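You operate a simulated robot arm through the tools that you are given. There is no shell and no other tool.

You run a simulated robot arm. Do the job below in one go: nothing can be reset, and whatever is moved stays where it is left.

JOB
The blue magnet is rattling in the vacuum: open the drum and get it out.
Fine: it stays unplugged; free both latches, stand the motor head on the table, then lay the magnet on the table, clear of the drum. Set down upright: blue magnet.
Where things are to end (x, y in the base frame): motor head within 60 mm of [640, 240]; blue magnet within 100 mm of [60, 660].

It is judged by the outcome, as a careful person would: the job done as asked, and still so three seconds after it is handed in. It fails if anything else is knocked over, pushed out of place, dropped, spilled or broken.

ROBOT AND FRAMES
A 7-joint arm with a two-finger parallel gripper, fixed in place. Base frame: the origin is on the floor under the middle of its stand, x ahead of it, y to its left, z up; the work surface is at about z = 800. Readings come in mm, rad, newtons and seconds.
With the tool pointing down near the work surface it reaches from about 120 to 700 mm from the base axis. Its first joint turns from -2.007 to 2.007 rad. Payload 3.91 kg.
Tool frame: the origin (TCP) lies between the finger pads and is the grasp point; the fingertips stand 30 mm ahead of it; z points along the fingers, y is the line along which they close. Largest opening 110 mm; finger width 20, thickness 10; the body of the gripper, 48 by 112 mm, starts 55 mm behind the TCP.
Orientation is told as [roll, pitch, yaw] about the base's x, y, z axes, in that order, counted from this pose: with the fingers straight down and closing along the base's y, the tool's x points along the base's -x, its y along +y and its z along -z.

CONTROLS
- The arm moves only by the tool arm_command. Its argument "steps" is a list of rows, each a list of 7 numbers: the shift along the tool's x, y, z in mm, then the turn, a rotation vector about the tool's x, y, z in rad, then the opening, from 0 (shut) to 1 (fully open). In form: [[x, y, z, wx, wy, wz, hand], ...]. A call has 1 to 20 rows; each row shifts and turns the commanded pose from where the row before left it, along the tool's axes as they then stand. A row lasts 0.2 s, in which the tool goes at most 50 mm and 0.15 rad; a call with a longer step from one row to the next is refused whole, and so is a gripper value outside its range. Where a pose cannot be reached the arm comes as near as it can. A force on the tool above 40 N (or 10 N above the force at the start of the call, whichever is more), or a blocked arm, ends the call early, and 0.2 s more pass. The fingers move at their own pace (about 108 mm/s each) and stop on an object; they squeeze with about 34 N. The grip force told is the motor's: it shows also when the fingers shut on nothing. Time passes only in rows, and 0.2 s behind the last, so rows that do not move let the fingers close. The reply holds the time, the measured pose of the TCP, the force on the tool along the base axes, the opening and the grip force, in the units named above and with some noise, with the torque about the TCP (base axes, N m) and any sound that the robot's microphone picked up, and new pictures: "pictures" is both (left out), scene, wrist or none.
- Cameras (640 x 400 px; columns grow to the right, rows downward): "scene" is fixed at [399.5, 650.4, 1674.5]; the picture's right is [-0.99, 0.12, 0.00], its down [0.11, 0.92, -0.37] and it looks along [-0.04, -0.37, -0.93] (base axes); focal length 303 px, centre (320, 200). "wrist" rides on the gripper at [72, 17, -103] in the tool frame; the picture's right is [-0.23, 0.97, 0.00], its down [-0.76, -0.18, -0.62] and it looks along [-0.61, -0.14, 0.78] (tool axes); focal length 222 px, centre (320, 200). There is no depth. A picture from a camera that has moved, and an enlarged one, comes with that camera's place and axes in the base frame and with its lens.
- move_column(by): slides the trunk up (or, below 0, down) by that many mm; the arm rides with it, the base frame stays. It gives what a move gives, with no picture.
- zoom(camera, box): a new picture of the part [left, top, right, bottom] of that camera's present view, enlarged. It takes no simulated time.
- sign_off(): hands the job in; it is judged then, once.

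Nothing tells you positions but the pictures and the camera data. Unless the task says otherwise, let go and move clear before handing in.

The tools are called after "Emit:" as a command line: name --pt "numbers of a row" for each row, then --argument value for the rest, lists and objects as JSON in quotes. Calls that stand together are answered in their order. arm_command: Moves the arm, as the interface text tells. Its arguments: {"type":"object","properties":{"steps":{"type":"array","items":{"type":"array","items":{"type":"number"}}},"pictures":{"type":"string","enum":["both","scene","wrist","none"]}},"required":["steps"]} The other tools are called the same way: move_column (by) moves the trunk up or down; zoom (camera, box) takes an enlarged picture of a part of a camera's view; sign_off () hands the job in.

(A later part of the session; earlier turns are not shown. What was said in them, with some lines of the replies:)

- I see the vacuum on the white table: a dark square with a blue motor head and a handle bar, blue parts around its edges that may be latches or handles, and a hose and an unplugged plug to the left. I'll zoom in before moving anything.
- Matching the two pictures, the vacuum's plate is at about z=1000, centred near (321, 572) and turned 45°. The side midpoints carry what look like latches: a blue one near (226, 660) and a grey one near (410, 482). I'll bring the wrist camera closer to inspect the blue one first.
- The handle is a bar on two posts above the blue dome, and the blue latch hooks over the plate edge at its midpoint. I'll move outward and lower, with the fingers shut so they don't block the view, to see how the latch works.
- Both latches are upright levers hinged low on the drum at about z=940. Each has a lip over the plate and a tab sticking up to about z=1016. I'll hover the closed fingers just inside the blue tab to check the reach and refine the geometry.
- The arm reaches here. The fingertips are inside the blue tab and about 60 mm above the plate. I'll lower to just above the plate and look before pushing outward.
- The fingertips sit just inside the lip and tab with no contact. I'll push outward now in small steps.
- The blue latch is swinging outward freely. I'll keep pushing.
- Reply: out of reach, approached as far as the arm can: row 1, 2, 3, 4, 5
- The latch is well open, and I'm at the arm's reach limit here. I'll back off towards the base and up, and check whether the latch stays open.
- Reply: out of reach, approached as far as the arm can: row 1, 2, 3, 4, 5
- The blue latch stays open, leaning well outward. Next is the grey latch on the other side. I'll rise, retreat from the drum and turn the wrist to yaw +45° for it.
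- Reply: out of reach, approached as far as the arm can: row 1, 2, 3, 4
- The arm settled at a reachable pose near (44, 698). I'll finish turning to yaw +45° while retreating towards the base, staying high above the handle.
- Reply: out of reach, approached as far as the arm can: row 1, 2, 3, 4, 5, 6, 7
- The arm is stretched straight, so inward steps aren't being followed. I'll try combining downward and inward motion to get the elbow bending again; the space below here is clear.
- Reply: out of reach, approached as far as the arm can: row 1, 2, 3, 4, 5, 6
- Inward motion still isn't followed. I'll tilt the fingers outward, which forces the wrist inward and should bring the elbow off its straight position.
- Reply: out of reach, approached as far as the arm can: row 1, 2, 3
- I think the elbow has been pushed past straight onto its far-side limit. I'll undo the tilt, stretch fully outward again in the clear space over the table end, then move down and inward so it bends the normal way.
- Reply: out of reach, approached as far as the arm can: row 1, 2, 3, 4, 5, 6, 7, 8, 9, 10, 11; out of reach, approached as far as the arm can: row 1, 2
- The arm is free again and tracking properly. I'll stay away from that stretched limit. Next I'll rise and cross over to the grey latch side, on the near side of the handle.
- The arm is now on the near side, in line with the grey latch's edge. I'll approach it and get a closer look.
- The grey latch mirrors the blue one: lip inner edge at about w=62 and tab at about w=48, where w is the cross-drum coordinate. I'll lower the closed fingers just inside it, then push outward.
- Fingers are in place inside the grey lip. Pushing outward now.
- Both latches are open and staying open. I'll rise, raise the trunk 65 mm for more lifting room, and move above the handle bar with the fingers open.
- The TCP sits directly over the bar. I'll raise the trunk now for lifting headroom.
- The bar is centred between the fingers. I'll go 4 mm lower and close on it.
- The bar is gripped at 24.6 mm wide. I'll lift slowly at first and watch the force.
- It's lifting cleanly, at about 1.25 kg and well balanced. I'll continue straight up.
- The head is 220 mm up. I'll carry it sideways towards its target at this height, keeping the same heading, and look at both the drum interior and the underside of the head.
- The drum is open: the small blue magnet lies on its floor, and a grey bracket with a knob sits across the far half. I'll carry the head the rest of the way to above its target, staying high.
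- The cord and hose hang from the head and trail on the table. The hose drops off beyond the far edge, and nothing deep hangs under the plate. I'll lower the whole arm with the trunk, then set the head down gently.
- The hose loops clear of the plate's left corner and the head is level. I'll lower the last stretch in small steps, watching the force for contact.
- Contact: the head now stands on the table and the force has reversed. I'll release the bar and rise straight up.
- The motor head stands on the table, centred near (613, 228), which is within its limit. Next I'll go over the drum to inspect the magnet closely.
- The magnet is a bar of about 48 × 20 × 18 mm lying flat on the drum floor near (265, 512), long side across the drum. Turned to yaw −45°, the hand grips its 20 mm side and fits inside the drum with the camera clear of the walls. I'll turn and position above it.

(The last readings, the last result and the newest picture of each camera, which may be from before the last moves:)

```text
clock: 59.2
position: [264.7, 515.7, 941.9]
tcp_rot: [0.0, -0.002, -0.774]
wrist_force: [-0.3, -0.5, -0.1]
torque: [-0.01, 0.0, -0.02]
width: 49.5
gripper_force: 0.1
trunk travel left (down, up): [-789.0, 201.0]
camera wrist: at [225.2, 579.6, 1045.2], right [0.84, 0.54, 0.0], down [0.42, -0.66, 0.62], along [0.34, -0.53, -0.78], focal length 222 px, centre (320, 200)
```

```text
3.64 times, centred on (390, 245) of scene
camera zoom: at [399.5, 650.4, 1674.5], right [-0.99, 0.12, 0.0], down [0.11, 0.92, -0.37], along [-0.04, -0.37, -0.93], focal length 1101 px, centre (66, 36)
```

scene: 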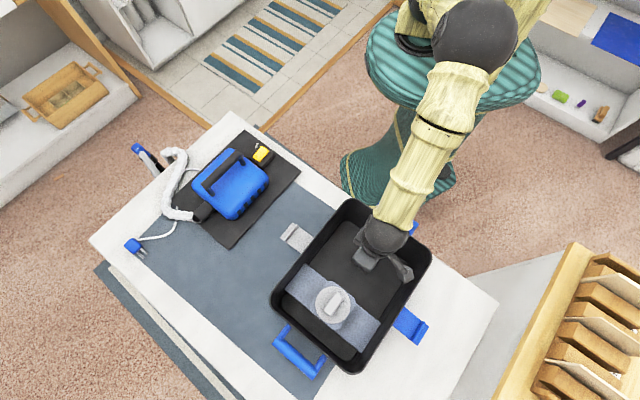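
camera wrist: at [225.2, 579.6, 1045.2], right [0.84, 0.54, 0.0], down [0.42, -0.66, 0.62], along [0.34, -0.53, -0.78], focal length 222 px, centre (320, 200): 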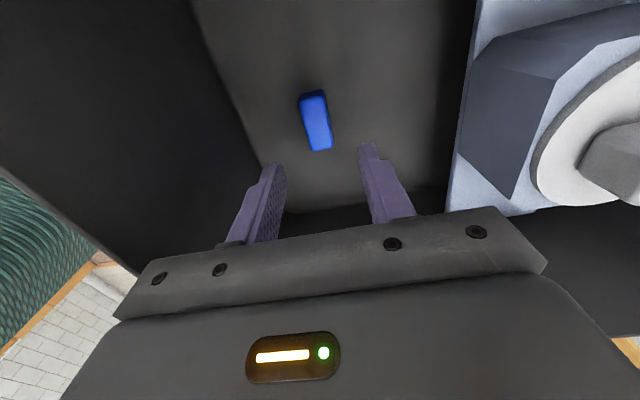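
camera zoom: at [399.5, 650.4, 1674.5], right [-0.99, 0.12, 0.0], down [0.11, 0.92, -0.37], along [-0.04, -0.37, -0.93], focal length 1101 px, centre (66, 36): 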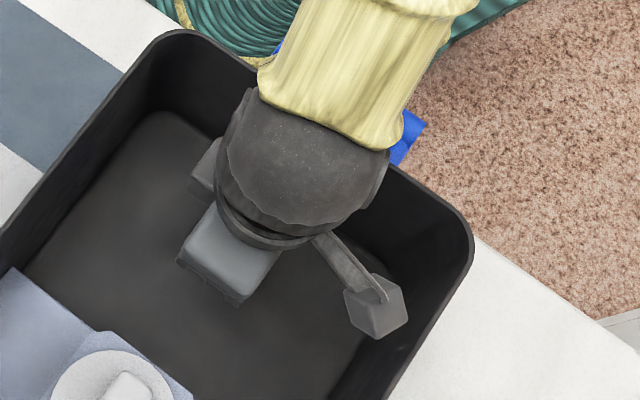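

The magnet is centred between the fingers, with its top at about z=845. I'll go on down into the drum carefully.

Emit:
arm_command --pt "1 0 20 0 0 0 0.45" --pt "0 0 20 0 0 0 0.45" --pt "0 0 15 0 0 0 0.45" --pt "0 0 10 0 0 0 0.45" --pictures "both"

Emit:
zoom --camera "wrist" --box '[200, 40, 480, 240]'

Emit:
zoom --camera "scene" --box '[330, 190, 450, 300]'

```text
clock: 60.2
position: [264.8, 516.1, 877.3]
tcp_rot: [0.001, -0.001, -0.775]
wrist_force: [-1.1, 0.3, -0.3]
torque: [0.03, 0.02, 0.03]
width: 49.6
gripper_force: 0.1
trunk travel left (down, up): [-789.0, 201.0]
camera wrist: at [224.8, 580.4, 980.9], right [0.84, 0.54, 0.0], down [0.42, -0.66, 0.62], along [0.34, -0.53, -0.78], focal length 222 px, centre (320, 200)
```

scene: 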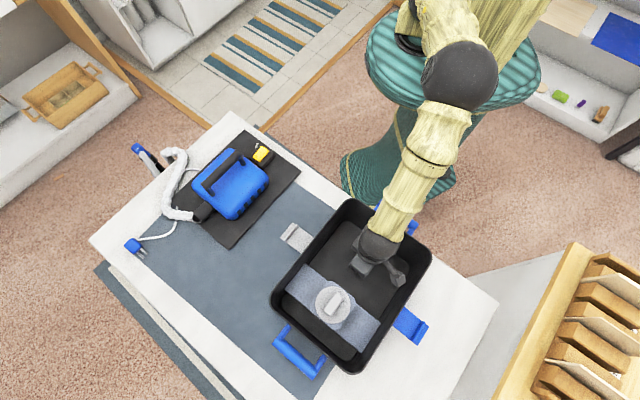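
wrist: 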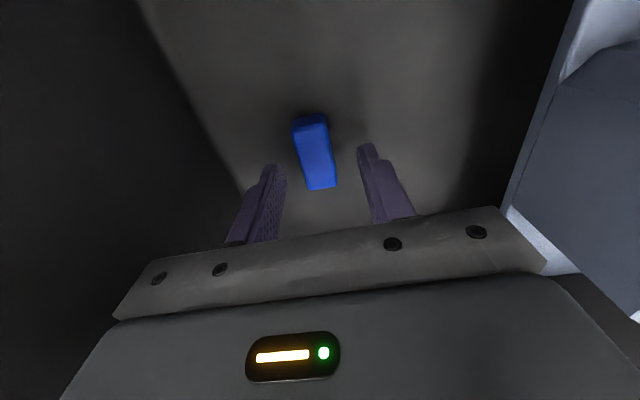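

```text
2.00 times, centred on (340, 140) of wrist
camera zoom: at [224.8, 580.4, 980.9], right [0.84, 0.54, 0.0], down [0.42, -0.66, 0.62], along [0.34, -0.53, -0.78], focal length 444 px, centre (280, 320)
```

zoom: 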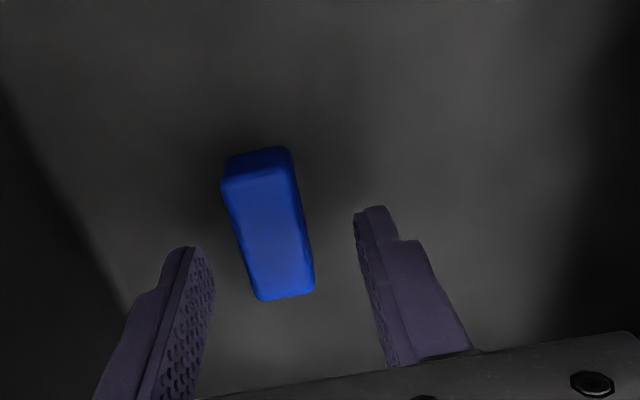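

```text
3.64 times, centred on (390, 245) of scene
camera zoom: at [399.5, 650.4, 1674.5], right [-0.99, 0.12, 0.0], down [0.11, 0.92, -0.37], along [-0.04, -0.37, -0.93], focal length 1101 px, centre (66, 36)
```

zoom: 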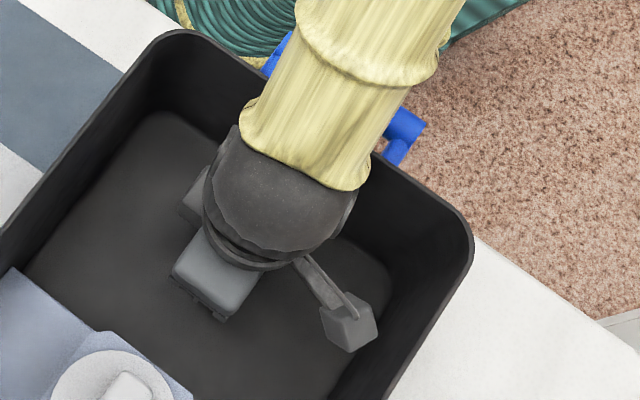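

Well aligned, with the magnet centred between the pads. I'll lower the last 20 mm or so and check for contact.

Emit:
arm_command --pt "0 -1 8 0 0 0 0.45" --pt "0 0 7 0 0 0 0.45" --pt "0 0 4 0 0 0 0.45" --pictures "wrist"

Emit:
zoom --camera "wrist" --box '[200, 80, 480, 280]'

```text
clock: 61.0
position: [263.7, 515.4, 857.0]
tcp_rot: [0.0, -0.001, -0.774]
wrist_force: [-1.1, 0.5, 0.4]
torque: [0.03, 0.02, -0.03]
width: 49.5
gripper_force: 0.1
trunk travel left (down, up): [-789.0, 201.0]
camera wrist: at [224.3, 579.5, 961.6], right [0.84, 0.54, 0.0], down [0.42, -0.66, 0.62], along [0.33, -0.53, -0.78], focal length 222 px, centre (320, 200)
```

wrist: 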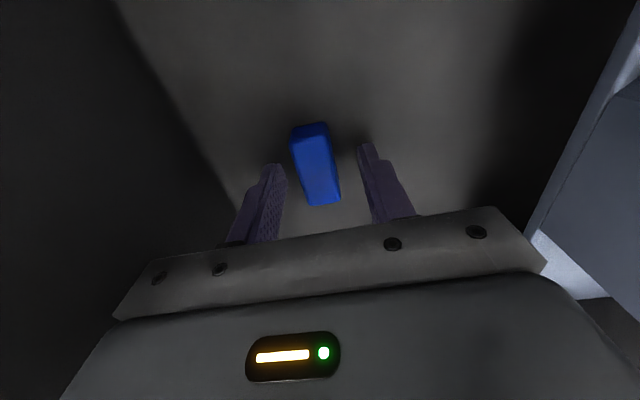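

```text
2.00 times, centred on (340, 180) of wrist
camera zoom: at [224.3, 579.5, 961.6], right [0.84, 0.54, 0.0], down [0.42, -0.66, 0.62], along [0.33, -0.53, -0.78], focal length 444 px, centre (280, 240)
```

zoom: 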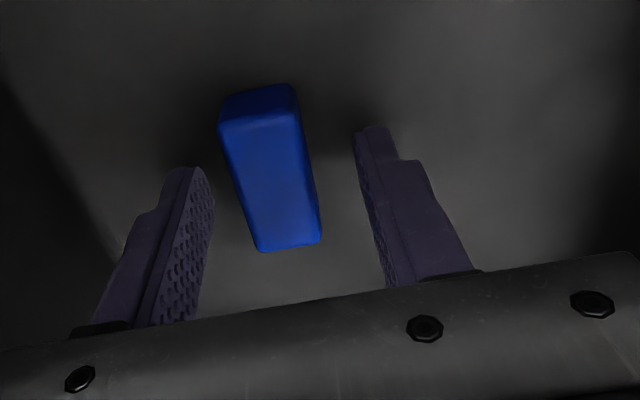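

Emit:
arm_command --pt "0 0 3 0 0 0 0.45" --pt "0 0 0 0 0 0 0.3" --pt "0 0 0 0 0 0 0.15" --pt "0 0 0 0 0 0 0" --pt "0 0 0 0 0 0 0" --pt "0 0 0 0 0 0 0" --pictures "wrist"

Emit:
zoom --camera "wrist" --box '[200, 80, 480, 280]'

```text
clock: 62.4
position: [263.9, 515.8, 856.2]
tcp_rot: [0.002, 0.001, -0.775]
wrist_force: [-1.0, -0.3, -0.4]
torque: [0.01, 0.0, 0.0]
width: 23.3
gripper_force: 34.3
trunk travel left (down, up): [-789.0, 201.0]
camera wrist: at [224.0, 579.5, 959.0], right [0.84, 0.54, 0.0], down [0.42, -0.66, 0.62], along [0.33, -0.53, -0.78], focal length 222 px, centre (320, 200)
```

wrist: 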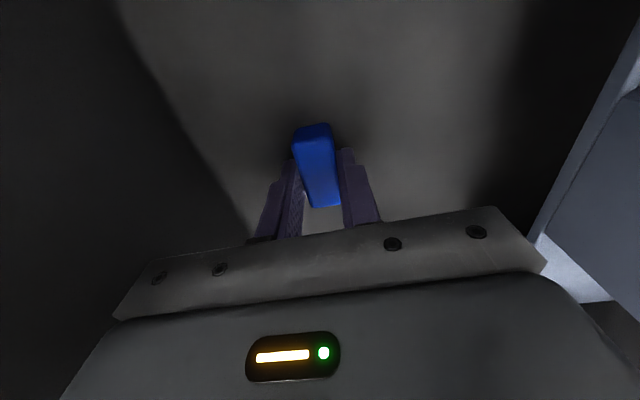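

```text
2.00 times, centred on (340, 180) of wrist
camera zoom: at [224.0, 579.5, 959.0], right [0.84, 0.54, 0.0], down [0.42, -0.66, 0.62], along [0.33, -0.53, -0.78], focal length 444 px, centre (280, 240)
```

zoom: 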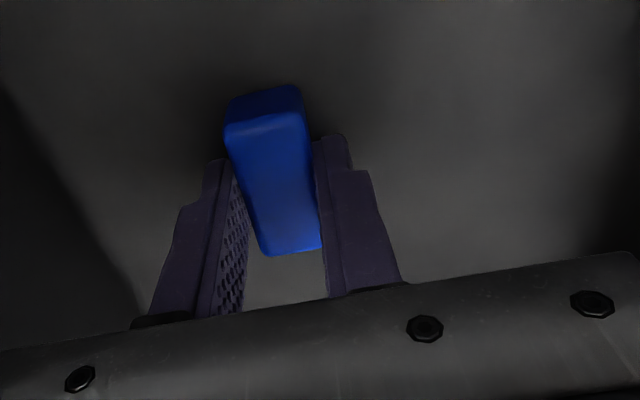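

The magnet is gripped at 23 mm wide. I'll lift slowly and check that it comes along.

Emit:
arm_command --pt "0 0 -5 0 0 0 0" --pt "0 0 -10 0 0 0 0" --pt "0 0 -15 0 0 0 0" --pictures "wrist"

Emit:
zoom --camera "wrist" --box '[200, 80, 480, 280]'

```text
clock: 63.2
position: [263.9, 516.0, 885.0]
tcp_rot: [-0.001, 0.0, -0.775]
wrist_force: [-0.5, 0.5, -0.7]
torque: [0.02, 0.02, 0.02]
width: 22.9
gripper_force: 33.8
trunk travel left (down, up): [-789.0, 201.0]
camera wrist: at [224.3, 579.2, 988.8], right [0.84, 0.54, 0.0], down [0.42, -0.66, 0.62], along [0.33, -0.53, -0.78], focal length 222 px, centre (320, 200)
```

wrist: 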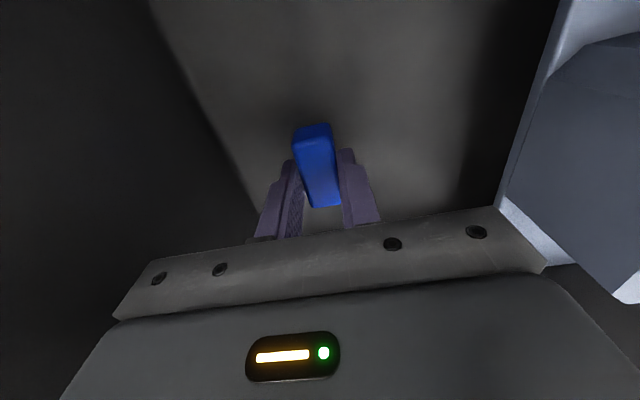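

```text
2.00 times, centred on (340, 180) of wrist
camera zoom: at [224.3, 579.2, 988.8], right [0.84, 0.54, 0.0], down [0.42, -0.66, 0.62], along [0.33, -0.53, -0.78], focal length 444 px, centre (280, 240)
```

zoom: 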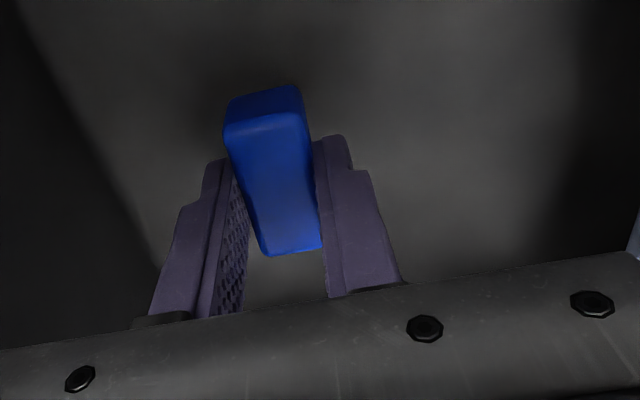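

The magnet is secure. I'll lift it clear of the rim and carry it to the right-hand end of the table.

Emit:
arm_command --pt "0 0 -30 0 0 0 0" --pt "0 0 -40 0 0 0 0" --pt "0 0 -40 0 0 0 0" --pt "0 0 -40 0 0 0 0" --pt "0 0 -40 0 0 0 0" --pt "0 0 -25 0 0 0 0" --pictures "both"

```text
clock: 64.6
position: [263.4, 515.2, 1100.4]
tcp_rot: [0.0, 0.0, -0.772]
wrist_force: [0.0, -0.6, -0.7]
torque: [0.0, 0.0, 0.03]
width: 22.9
gripper_force: 33.9
trunk travel left (down, up): [-789.0, 201.0]
camera wrist: at [223.0, 579.9, 1204.4], right [0.84, 0.54, 0.0], down [0.42, -0.66, 0.62], along [0.34, -0.53, -0.78], focal length 222 px, centre (320, 200)
```

scene: 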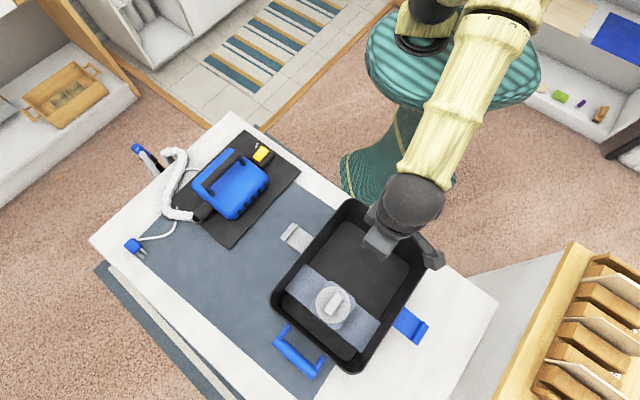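
wrist: 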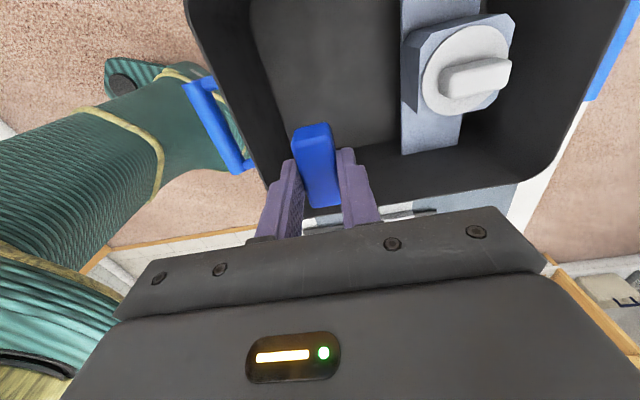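

Emit:
arm_command --pt "25 -8 0 0 0 0 0" --pt "39 -10 0 0 0 0 0" --pt "39 -10 0 0 0 0 0" --pt "39 -10 0 0 0 0 0" --pt "39 -10 0 0 0 0 0" --pt "35 -6 0 0 0 0 0" --pt "18 -2 0 0 0 0 0" --pictures "both"

```text
clock: 66.2
position: [55.4, 639.4, 1099.2]
tcp_rot: [0.001, 0.0, -0.775]
wrist_force: [-0.5, 0.8, -0.9]
torque: [0.01, -0.02, -0.01]
width: 23.1
gripper_force: 33.6
trunk travel left (down, up): [-789.0, 201.0]
camera wrist: at [17.0, 703.8, 1204.0], right [0.84, 0.54, 0.0], down [0.42, -0.66, 0.62], along [0.34, -0.53, -0.78], focal length 222 px, centre (320, 200)
```

scene: 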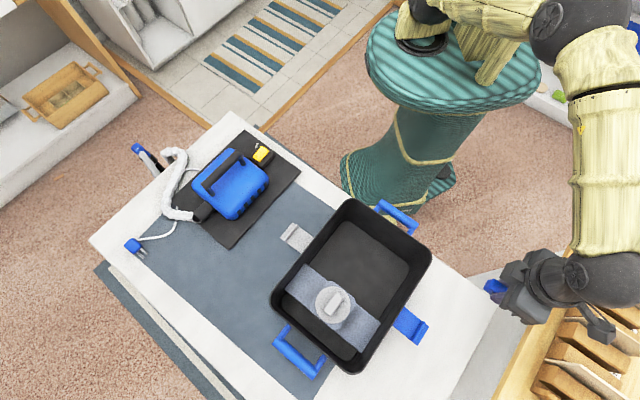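
wrist: 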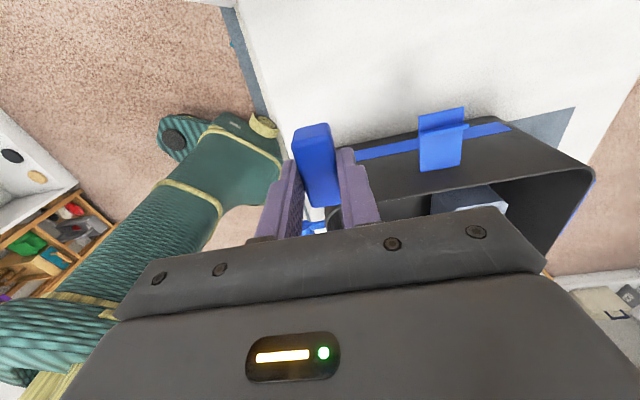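

I'm over the right end of the table at (55, 639), well inside both table edges and clear of the drum. I'll lower the magnet.

Emit:
arm_command --pt "0 0 30 0 0 0 0" --pt "0 0 40 0 0 0 0" --pt "0 0 40 0 0 0 0" --pt "0 0 40 0 0 0 0" --pt "0 0 40 0 0 0 0" --pt "0 0 25 0 0 0 0" --pt "0 0 10 0 0 0 0" --pictures "both"

Emit:
zoom --camera "wrist" --box '[200, 80, 480, 280]'

```text
clock: 67.8
position: [58.2, 639.0, 873.6]
tcp_rot: [0.0, 0.0, -0.775]
wrist_force: [-0.9, -0.4, -2.0]
torque: [-0.02, -0.06, -0.01]
width: 23.1
gripper_force: 34.6
trunk travel left (down, up): [-789.0, 201.0]
camera wrist: at [18.1, 703.6, 977.2], right [0.84, 0.54, 0.0], down [0.42, -0.66, 0.62], along [0.34, -0.53, -0.78], focal length 222 px, centre (320, 200)
```

scene: 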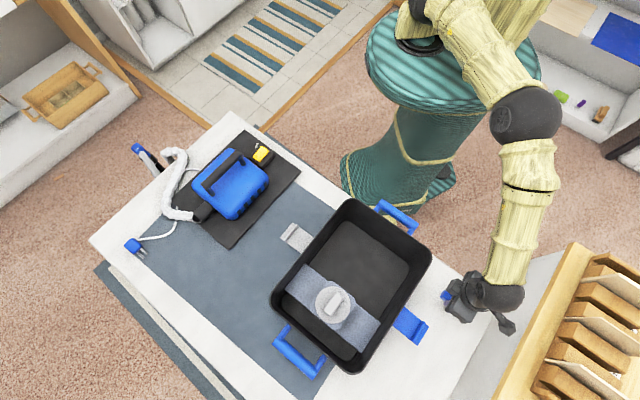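
wrist: 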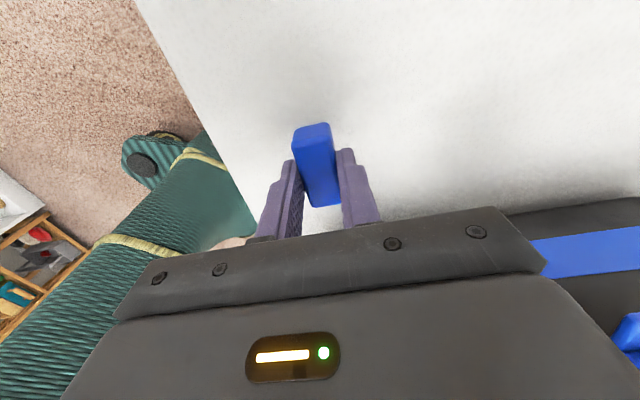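

```text
2.00 times, centred on (340, 180) of wrist
camera zoom: at [18.1, 703.6, 977.2], right [0.84, 0.54, 0.0], down [0.42, -0.66, 0.62], along [0.34, -0.53, -0.78], focal length 444 px, centre (280, 240)
```

zoom: 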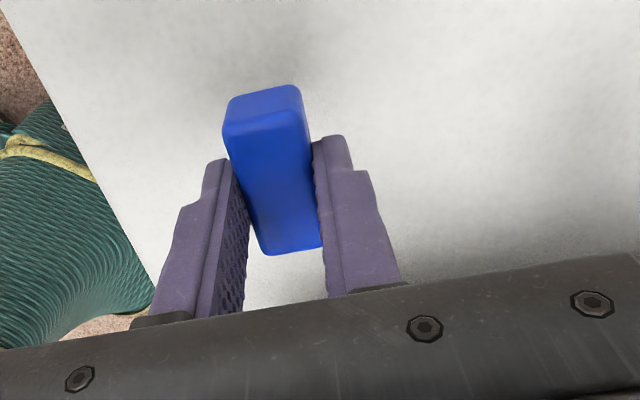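

Emit:
arm_command --pt "0 0 8 0 0 0 0" --pt "0 0 8 0 0 0 0" --pt "0 0 6 0 0 0 0" --pt "0 0 4 0 0 0 0" --pt "0 0 3 0 0 0 0" --pictures "wrist"

Emit:
zoom --camera "wrist" --box '[240, 90, 400, 220]'

```text
clock: 69.0
position: [56.1, 640.0, 845.8]
tcp_rot: [0.001, 0.001, -0.776]
wrist_force: [-1.0, -0.4, -0.8]
torque: [-0.01, 0.05, 0.01]
width: 23.1
gripper_force: 34.1
trunk travel left (down, up): [-789.0, 201.0]
camera wrist: at [17.5, 703.7, 949.7], right [0.84, 0.54, 0.0], down [0.42, -0.66, 0.62], along [0.33, -0.53, -0.78], focal length 222 px, centre (320, 200)
```

wrist: 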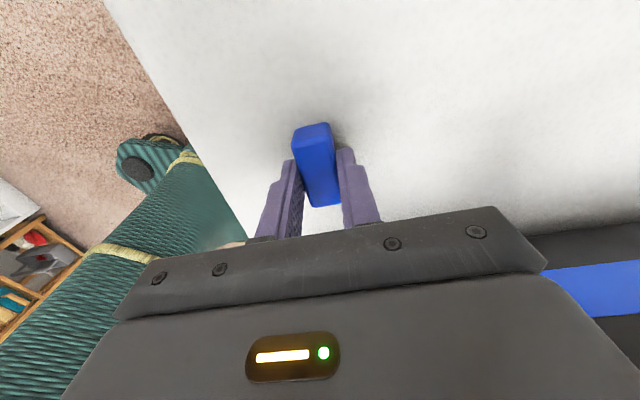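

```text
3.08 times, centred on (320, 155) of wrist
camera zoom: at [17.5, 703.7, 949.7], right [0.84, 0.54, 0.0], down [0.42, -0.66, 0.62], along [0.33, -0.53, -0.78], focal length 684 px, centre (320, 338)
```

zoom: 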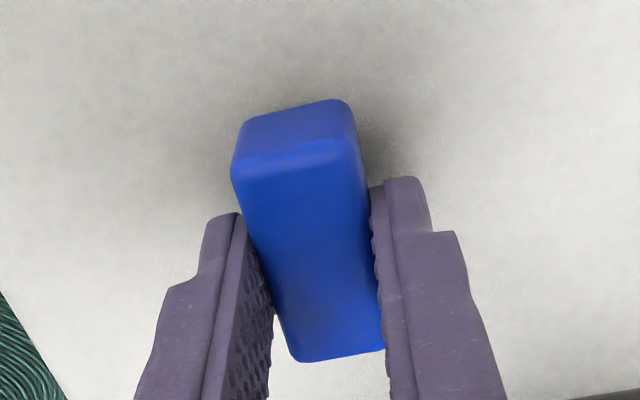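

Still clear of the table, with the magnet level in the grip. I'll continue in 2–3 mm steps.

Emit:
arm_command --pt "0 0 3 0 0 0 0" --pt "0 0 3 0 0 0 0" --pt "0 0 2 0 0 0 0" --pictures "none"

```text
clock: 69.8
position: [56.6, 640.1, 837.2]
tcp_rot: [0.0, 0.001, -0.775]
wrist_force: [0.8, 0.6, -0.6]
torque: [0.02, 0.0, 0.01]
width: 22.8
gripper_force: 33.8
trunk travel left (down, up): [-789.0, 201.0]
```

Emit:
arm_command --pt "0 0 2 0 0 0 0" --pt "0 0 1 0 0 0 0" --pictures "wrist"

Emit:
zoom --camera "wrist" --box '[240, 90, 400, 220]'

```text
clock: 70.4
position: [57.5, 637.9, 836.1]
tcp_rot: [0.001, 0.0, -0.775]
wrist_force: [0.0, -0.8, 5.4]
torque: [-0.11, -0.04, -0.01]
width: 22.8
gripper_force: 33.6
trunk travel left (down, up): [-789.0, 201.0]
camera wrist: at [17.5, 703.3, 940.0], right [0.84, 0.54, 0.0], down [0.42, -0.66, 0.62], along [0.34, -0.52, -0.78], focal length 222 px, centre (320, 200)
```

wrist: 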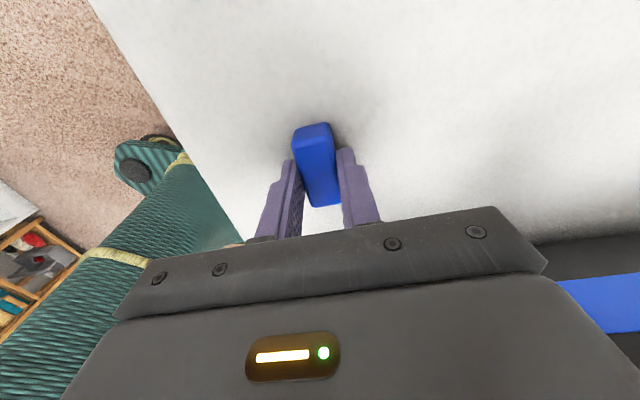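

```text
3.08 times, centred on (320, 155) of wrist
camera zoom: at [17.5, 703.3, 940.0], right [0.84, 0.54, 0.0], down [0.42, -0.66, 0.62], along [0.34, -0.52, -0.78], focal length 684 px, centre (320, 338)
```

zoom: 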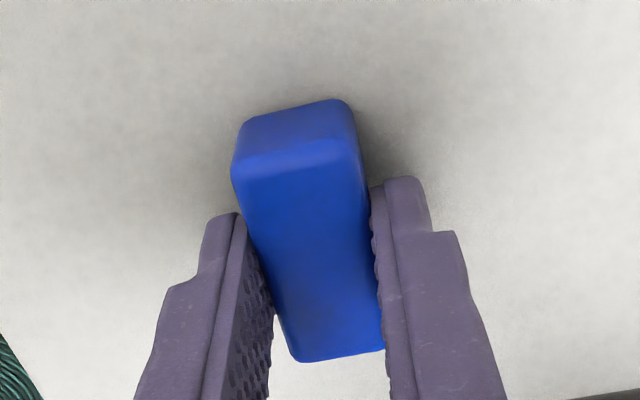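

Contact (+5 N): the magnet is flat on the table. I'll open and rise straight up.

Emit:
arm_command --pt "0 0 0 0 0 0 0.25" --pt "0 0 0 0 0 0 0.4" --pt "0 0 0 0 0 0 0.5" --pt "0 0 0 0 0 0 0.5" --pt "0 0 -15 0 0 0 0.5" --pt "0 0 -30 0 0 0 0.5" --pt "0 0 -40 0 0 0 0.5" --pt "0 0 -40 0 0 0 0.5" --pt "0 0 -40 0 0 0 0.5" --pictures "both"

Emit:
zoom --camera "wrist" --box '[240, 40, 400, 170]'

```text
clock: 72.4
position: [56.5, 637.7, 1000.5]
tcp_rot: [0.0, -0.002, -0.775]
wrist_force: [0.4, 0.1, -0.3]
torque: [0.01, -0.03, -0.01]
width: 55.1
gripper_force: 0.0
trunk travel left (down, up): [-789.0, 201.0]
camera wrist: at [17.1, 702.3, 1104.7], right [0.84, 0.54, 0.0], down [0.42, -0.66, 0.62], along [0.34, -0.53, -0.78], focal length 222 px, centre (320, 200)
```

scene: 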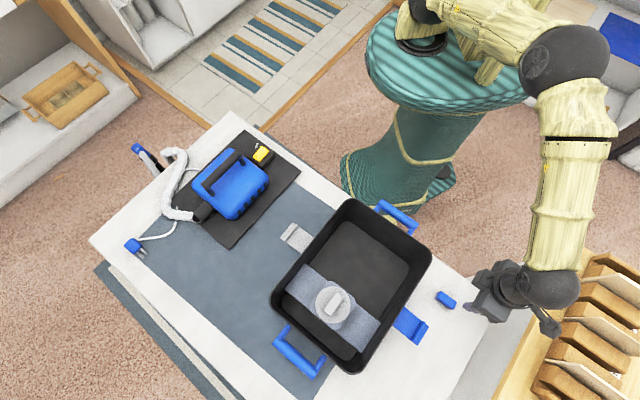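
wrist: 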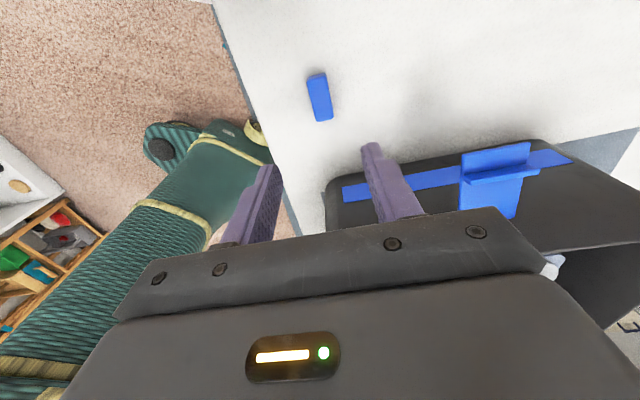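

```text
3.08 times, centred on (320, 105) of wrist
camera zoom: at [17.1, 702.3, 1104.7], right [0.84, 0.54, 0.0], down [0.42, -0.66, 0.62], along [0.34, -0.53, -0.78], focal length 684 px, centre (320, 492)
```

zoom: 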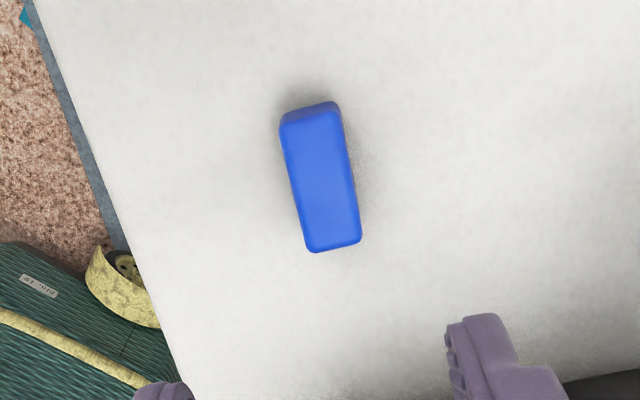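

The magnet lies flat and stable at about (60, 636), well clear of the drum. I'll move the arm further clear and do a last check of everything.

Emit:
arm_command --pt "0 -20 -35 0 0 0 0.5" --pt "0 -20 -35 0 0 0 0.5" --pt "0 -25 -35 0 0 0 0.5" --pt "0 -25 -20 0 0 0 0.5" --pt "0 -25 0 0 0 0 0.5" --pt "0 0 0 0 0 0 0.5" --pictures "both"

Emit:
zoom --camera "scene" --box '[250, 180, 510, 390]'

Emit:
zoom --camera "scene" --box '[90, 100, 320, 280]'

```text
clock: 73.8
position: [-22.4, 556.0, 1124.9]
tcp_rot: [0.0, 0.0, -0.775]
wrist_force: [0.7, -0.7, -0.1]
torque: [0.0, 0.0, 0.03]
width: 54.9
gripper_force: 0.0
trunk travel left (down, up): [-789.0, 201.0]
camera wrist: at [-61.8, 621.4, 1229.2], right [0.84, 0.54, 0.0], down [0.42, -0.66, 0.62], along [0.33, -0.53, -0.78], focal length 222 px, centre (320, 200)
```

scene: 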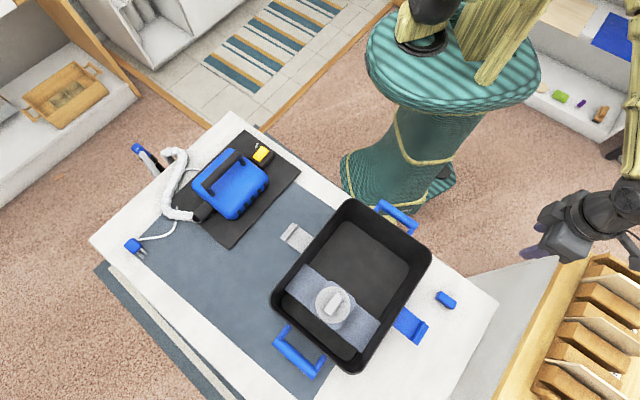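
wrist: 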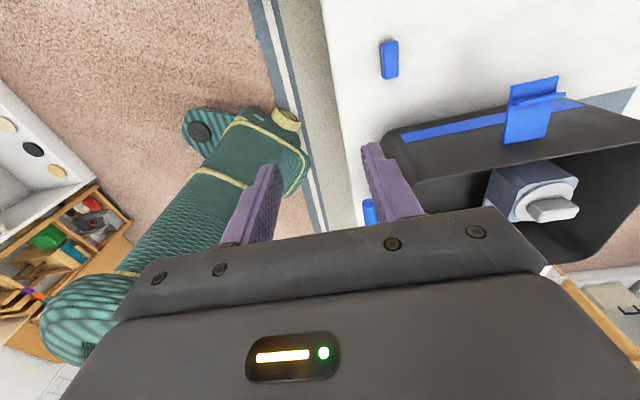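

```text
1.90 times, centred on (380, 285) of scene
camera zoom: at [399.5, 650.4, 1674.5], right [-0.99, 0.12, 0.0], down [0.11, 0.92, -0.37], along [-0.04, -0.37, -0.93], focal length 576 px, centre (206, 38)
```

zoom: 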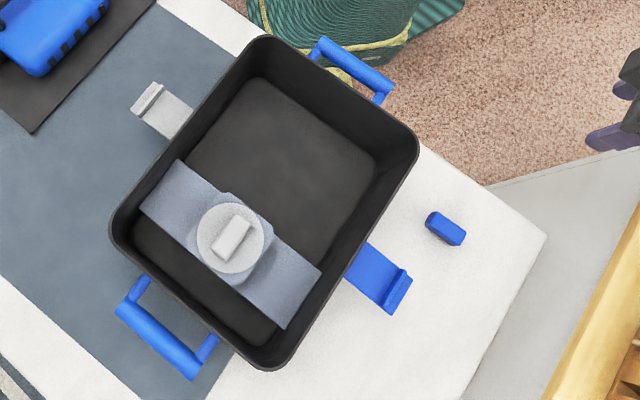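

```text
2.22 times, centred on (205, 190) of scene
camera zoom: at [399.5, 650.4, 1674.5], right [-0.99, 0.12, 0.0], down [0.11, 0.92, -0.37], along [-0.04, -0.37, -0.93], focal length 673 px, centre (576, 222)
```

zoom: 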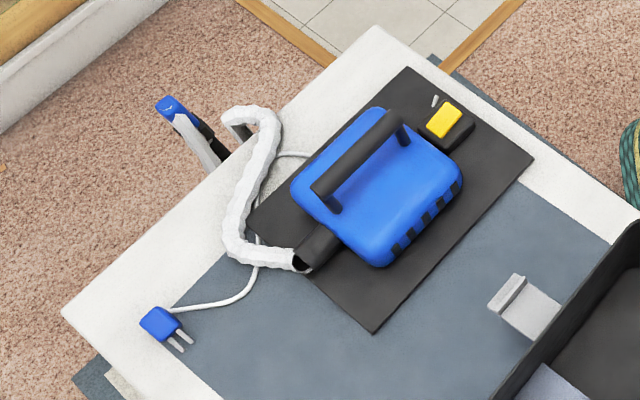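

Everything is where it should be: both latches are open, the head stands upright near (613, 228), and the drum hasn't moved. The magnet lies flat near (60, 635), the plug is still out, and the arm is clear. Handing in now.

Emit:
sign_off

```text
The job is handed in.
```

The magnet is out of the vacuum and on the table, and I've handed the job in. I don't have the judging result. In my last pictures:

- **Latches:** both are swung fully open and staying open.
- **Motor head:** it stands upright near (613, 228), about 30 mm from its target of (640, 240). Its hose and cord came along with it and now loop beside it on the table.
- **Blue magnet:** it lies near (60, 635), about 25 mm from its target and clear of the drum. I set it down on the same flat face it had in the drum and took that as upright.
- **Everything else:** the drum hasn't moved, the plug is still out, and the arm is well clear with the gripper open.

While opening the first latch, the arm got stuck fully stretched for about 10 seconds. I worked it loose in free space, and nothing was touched.
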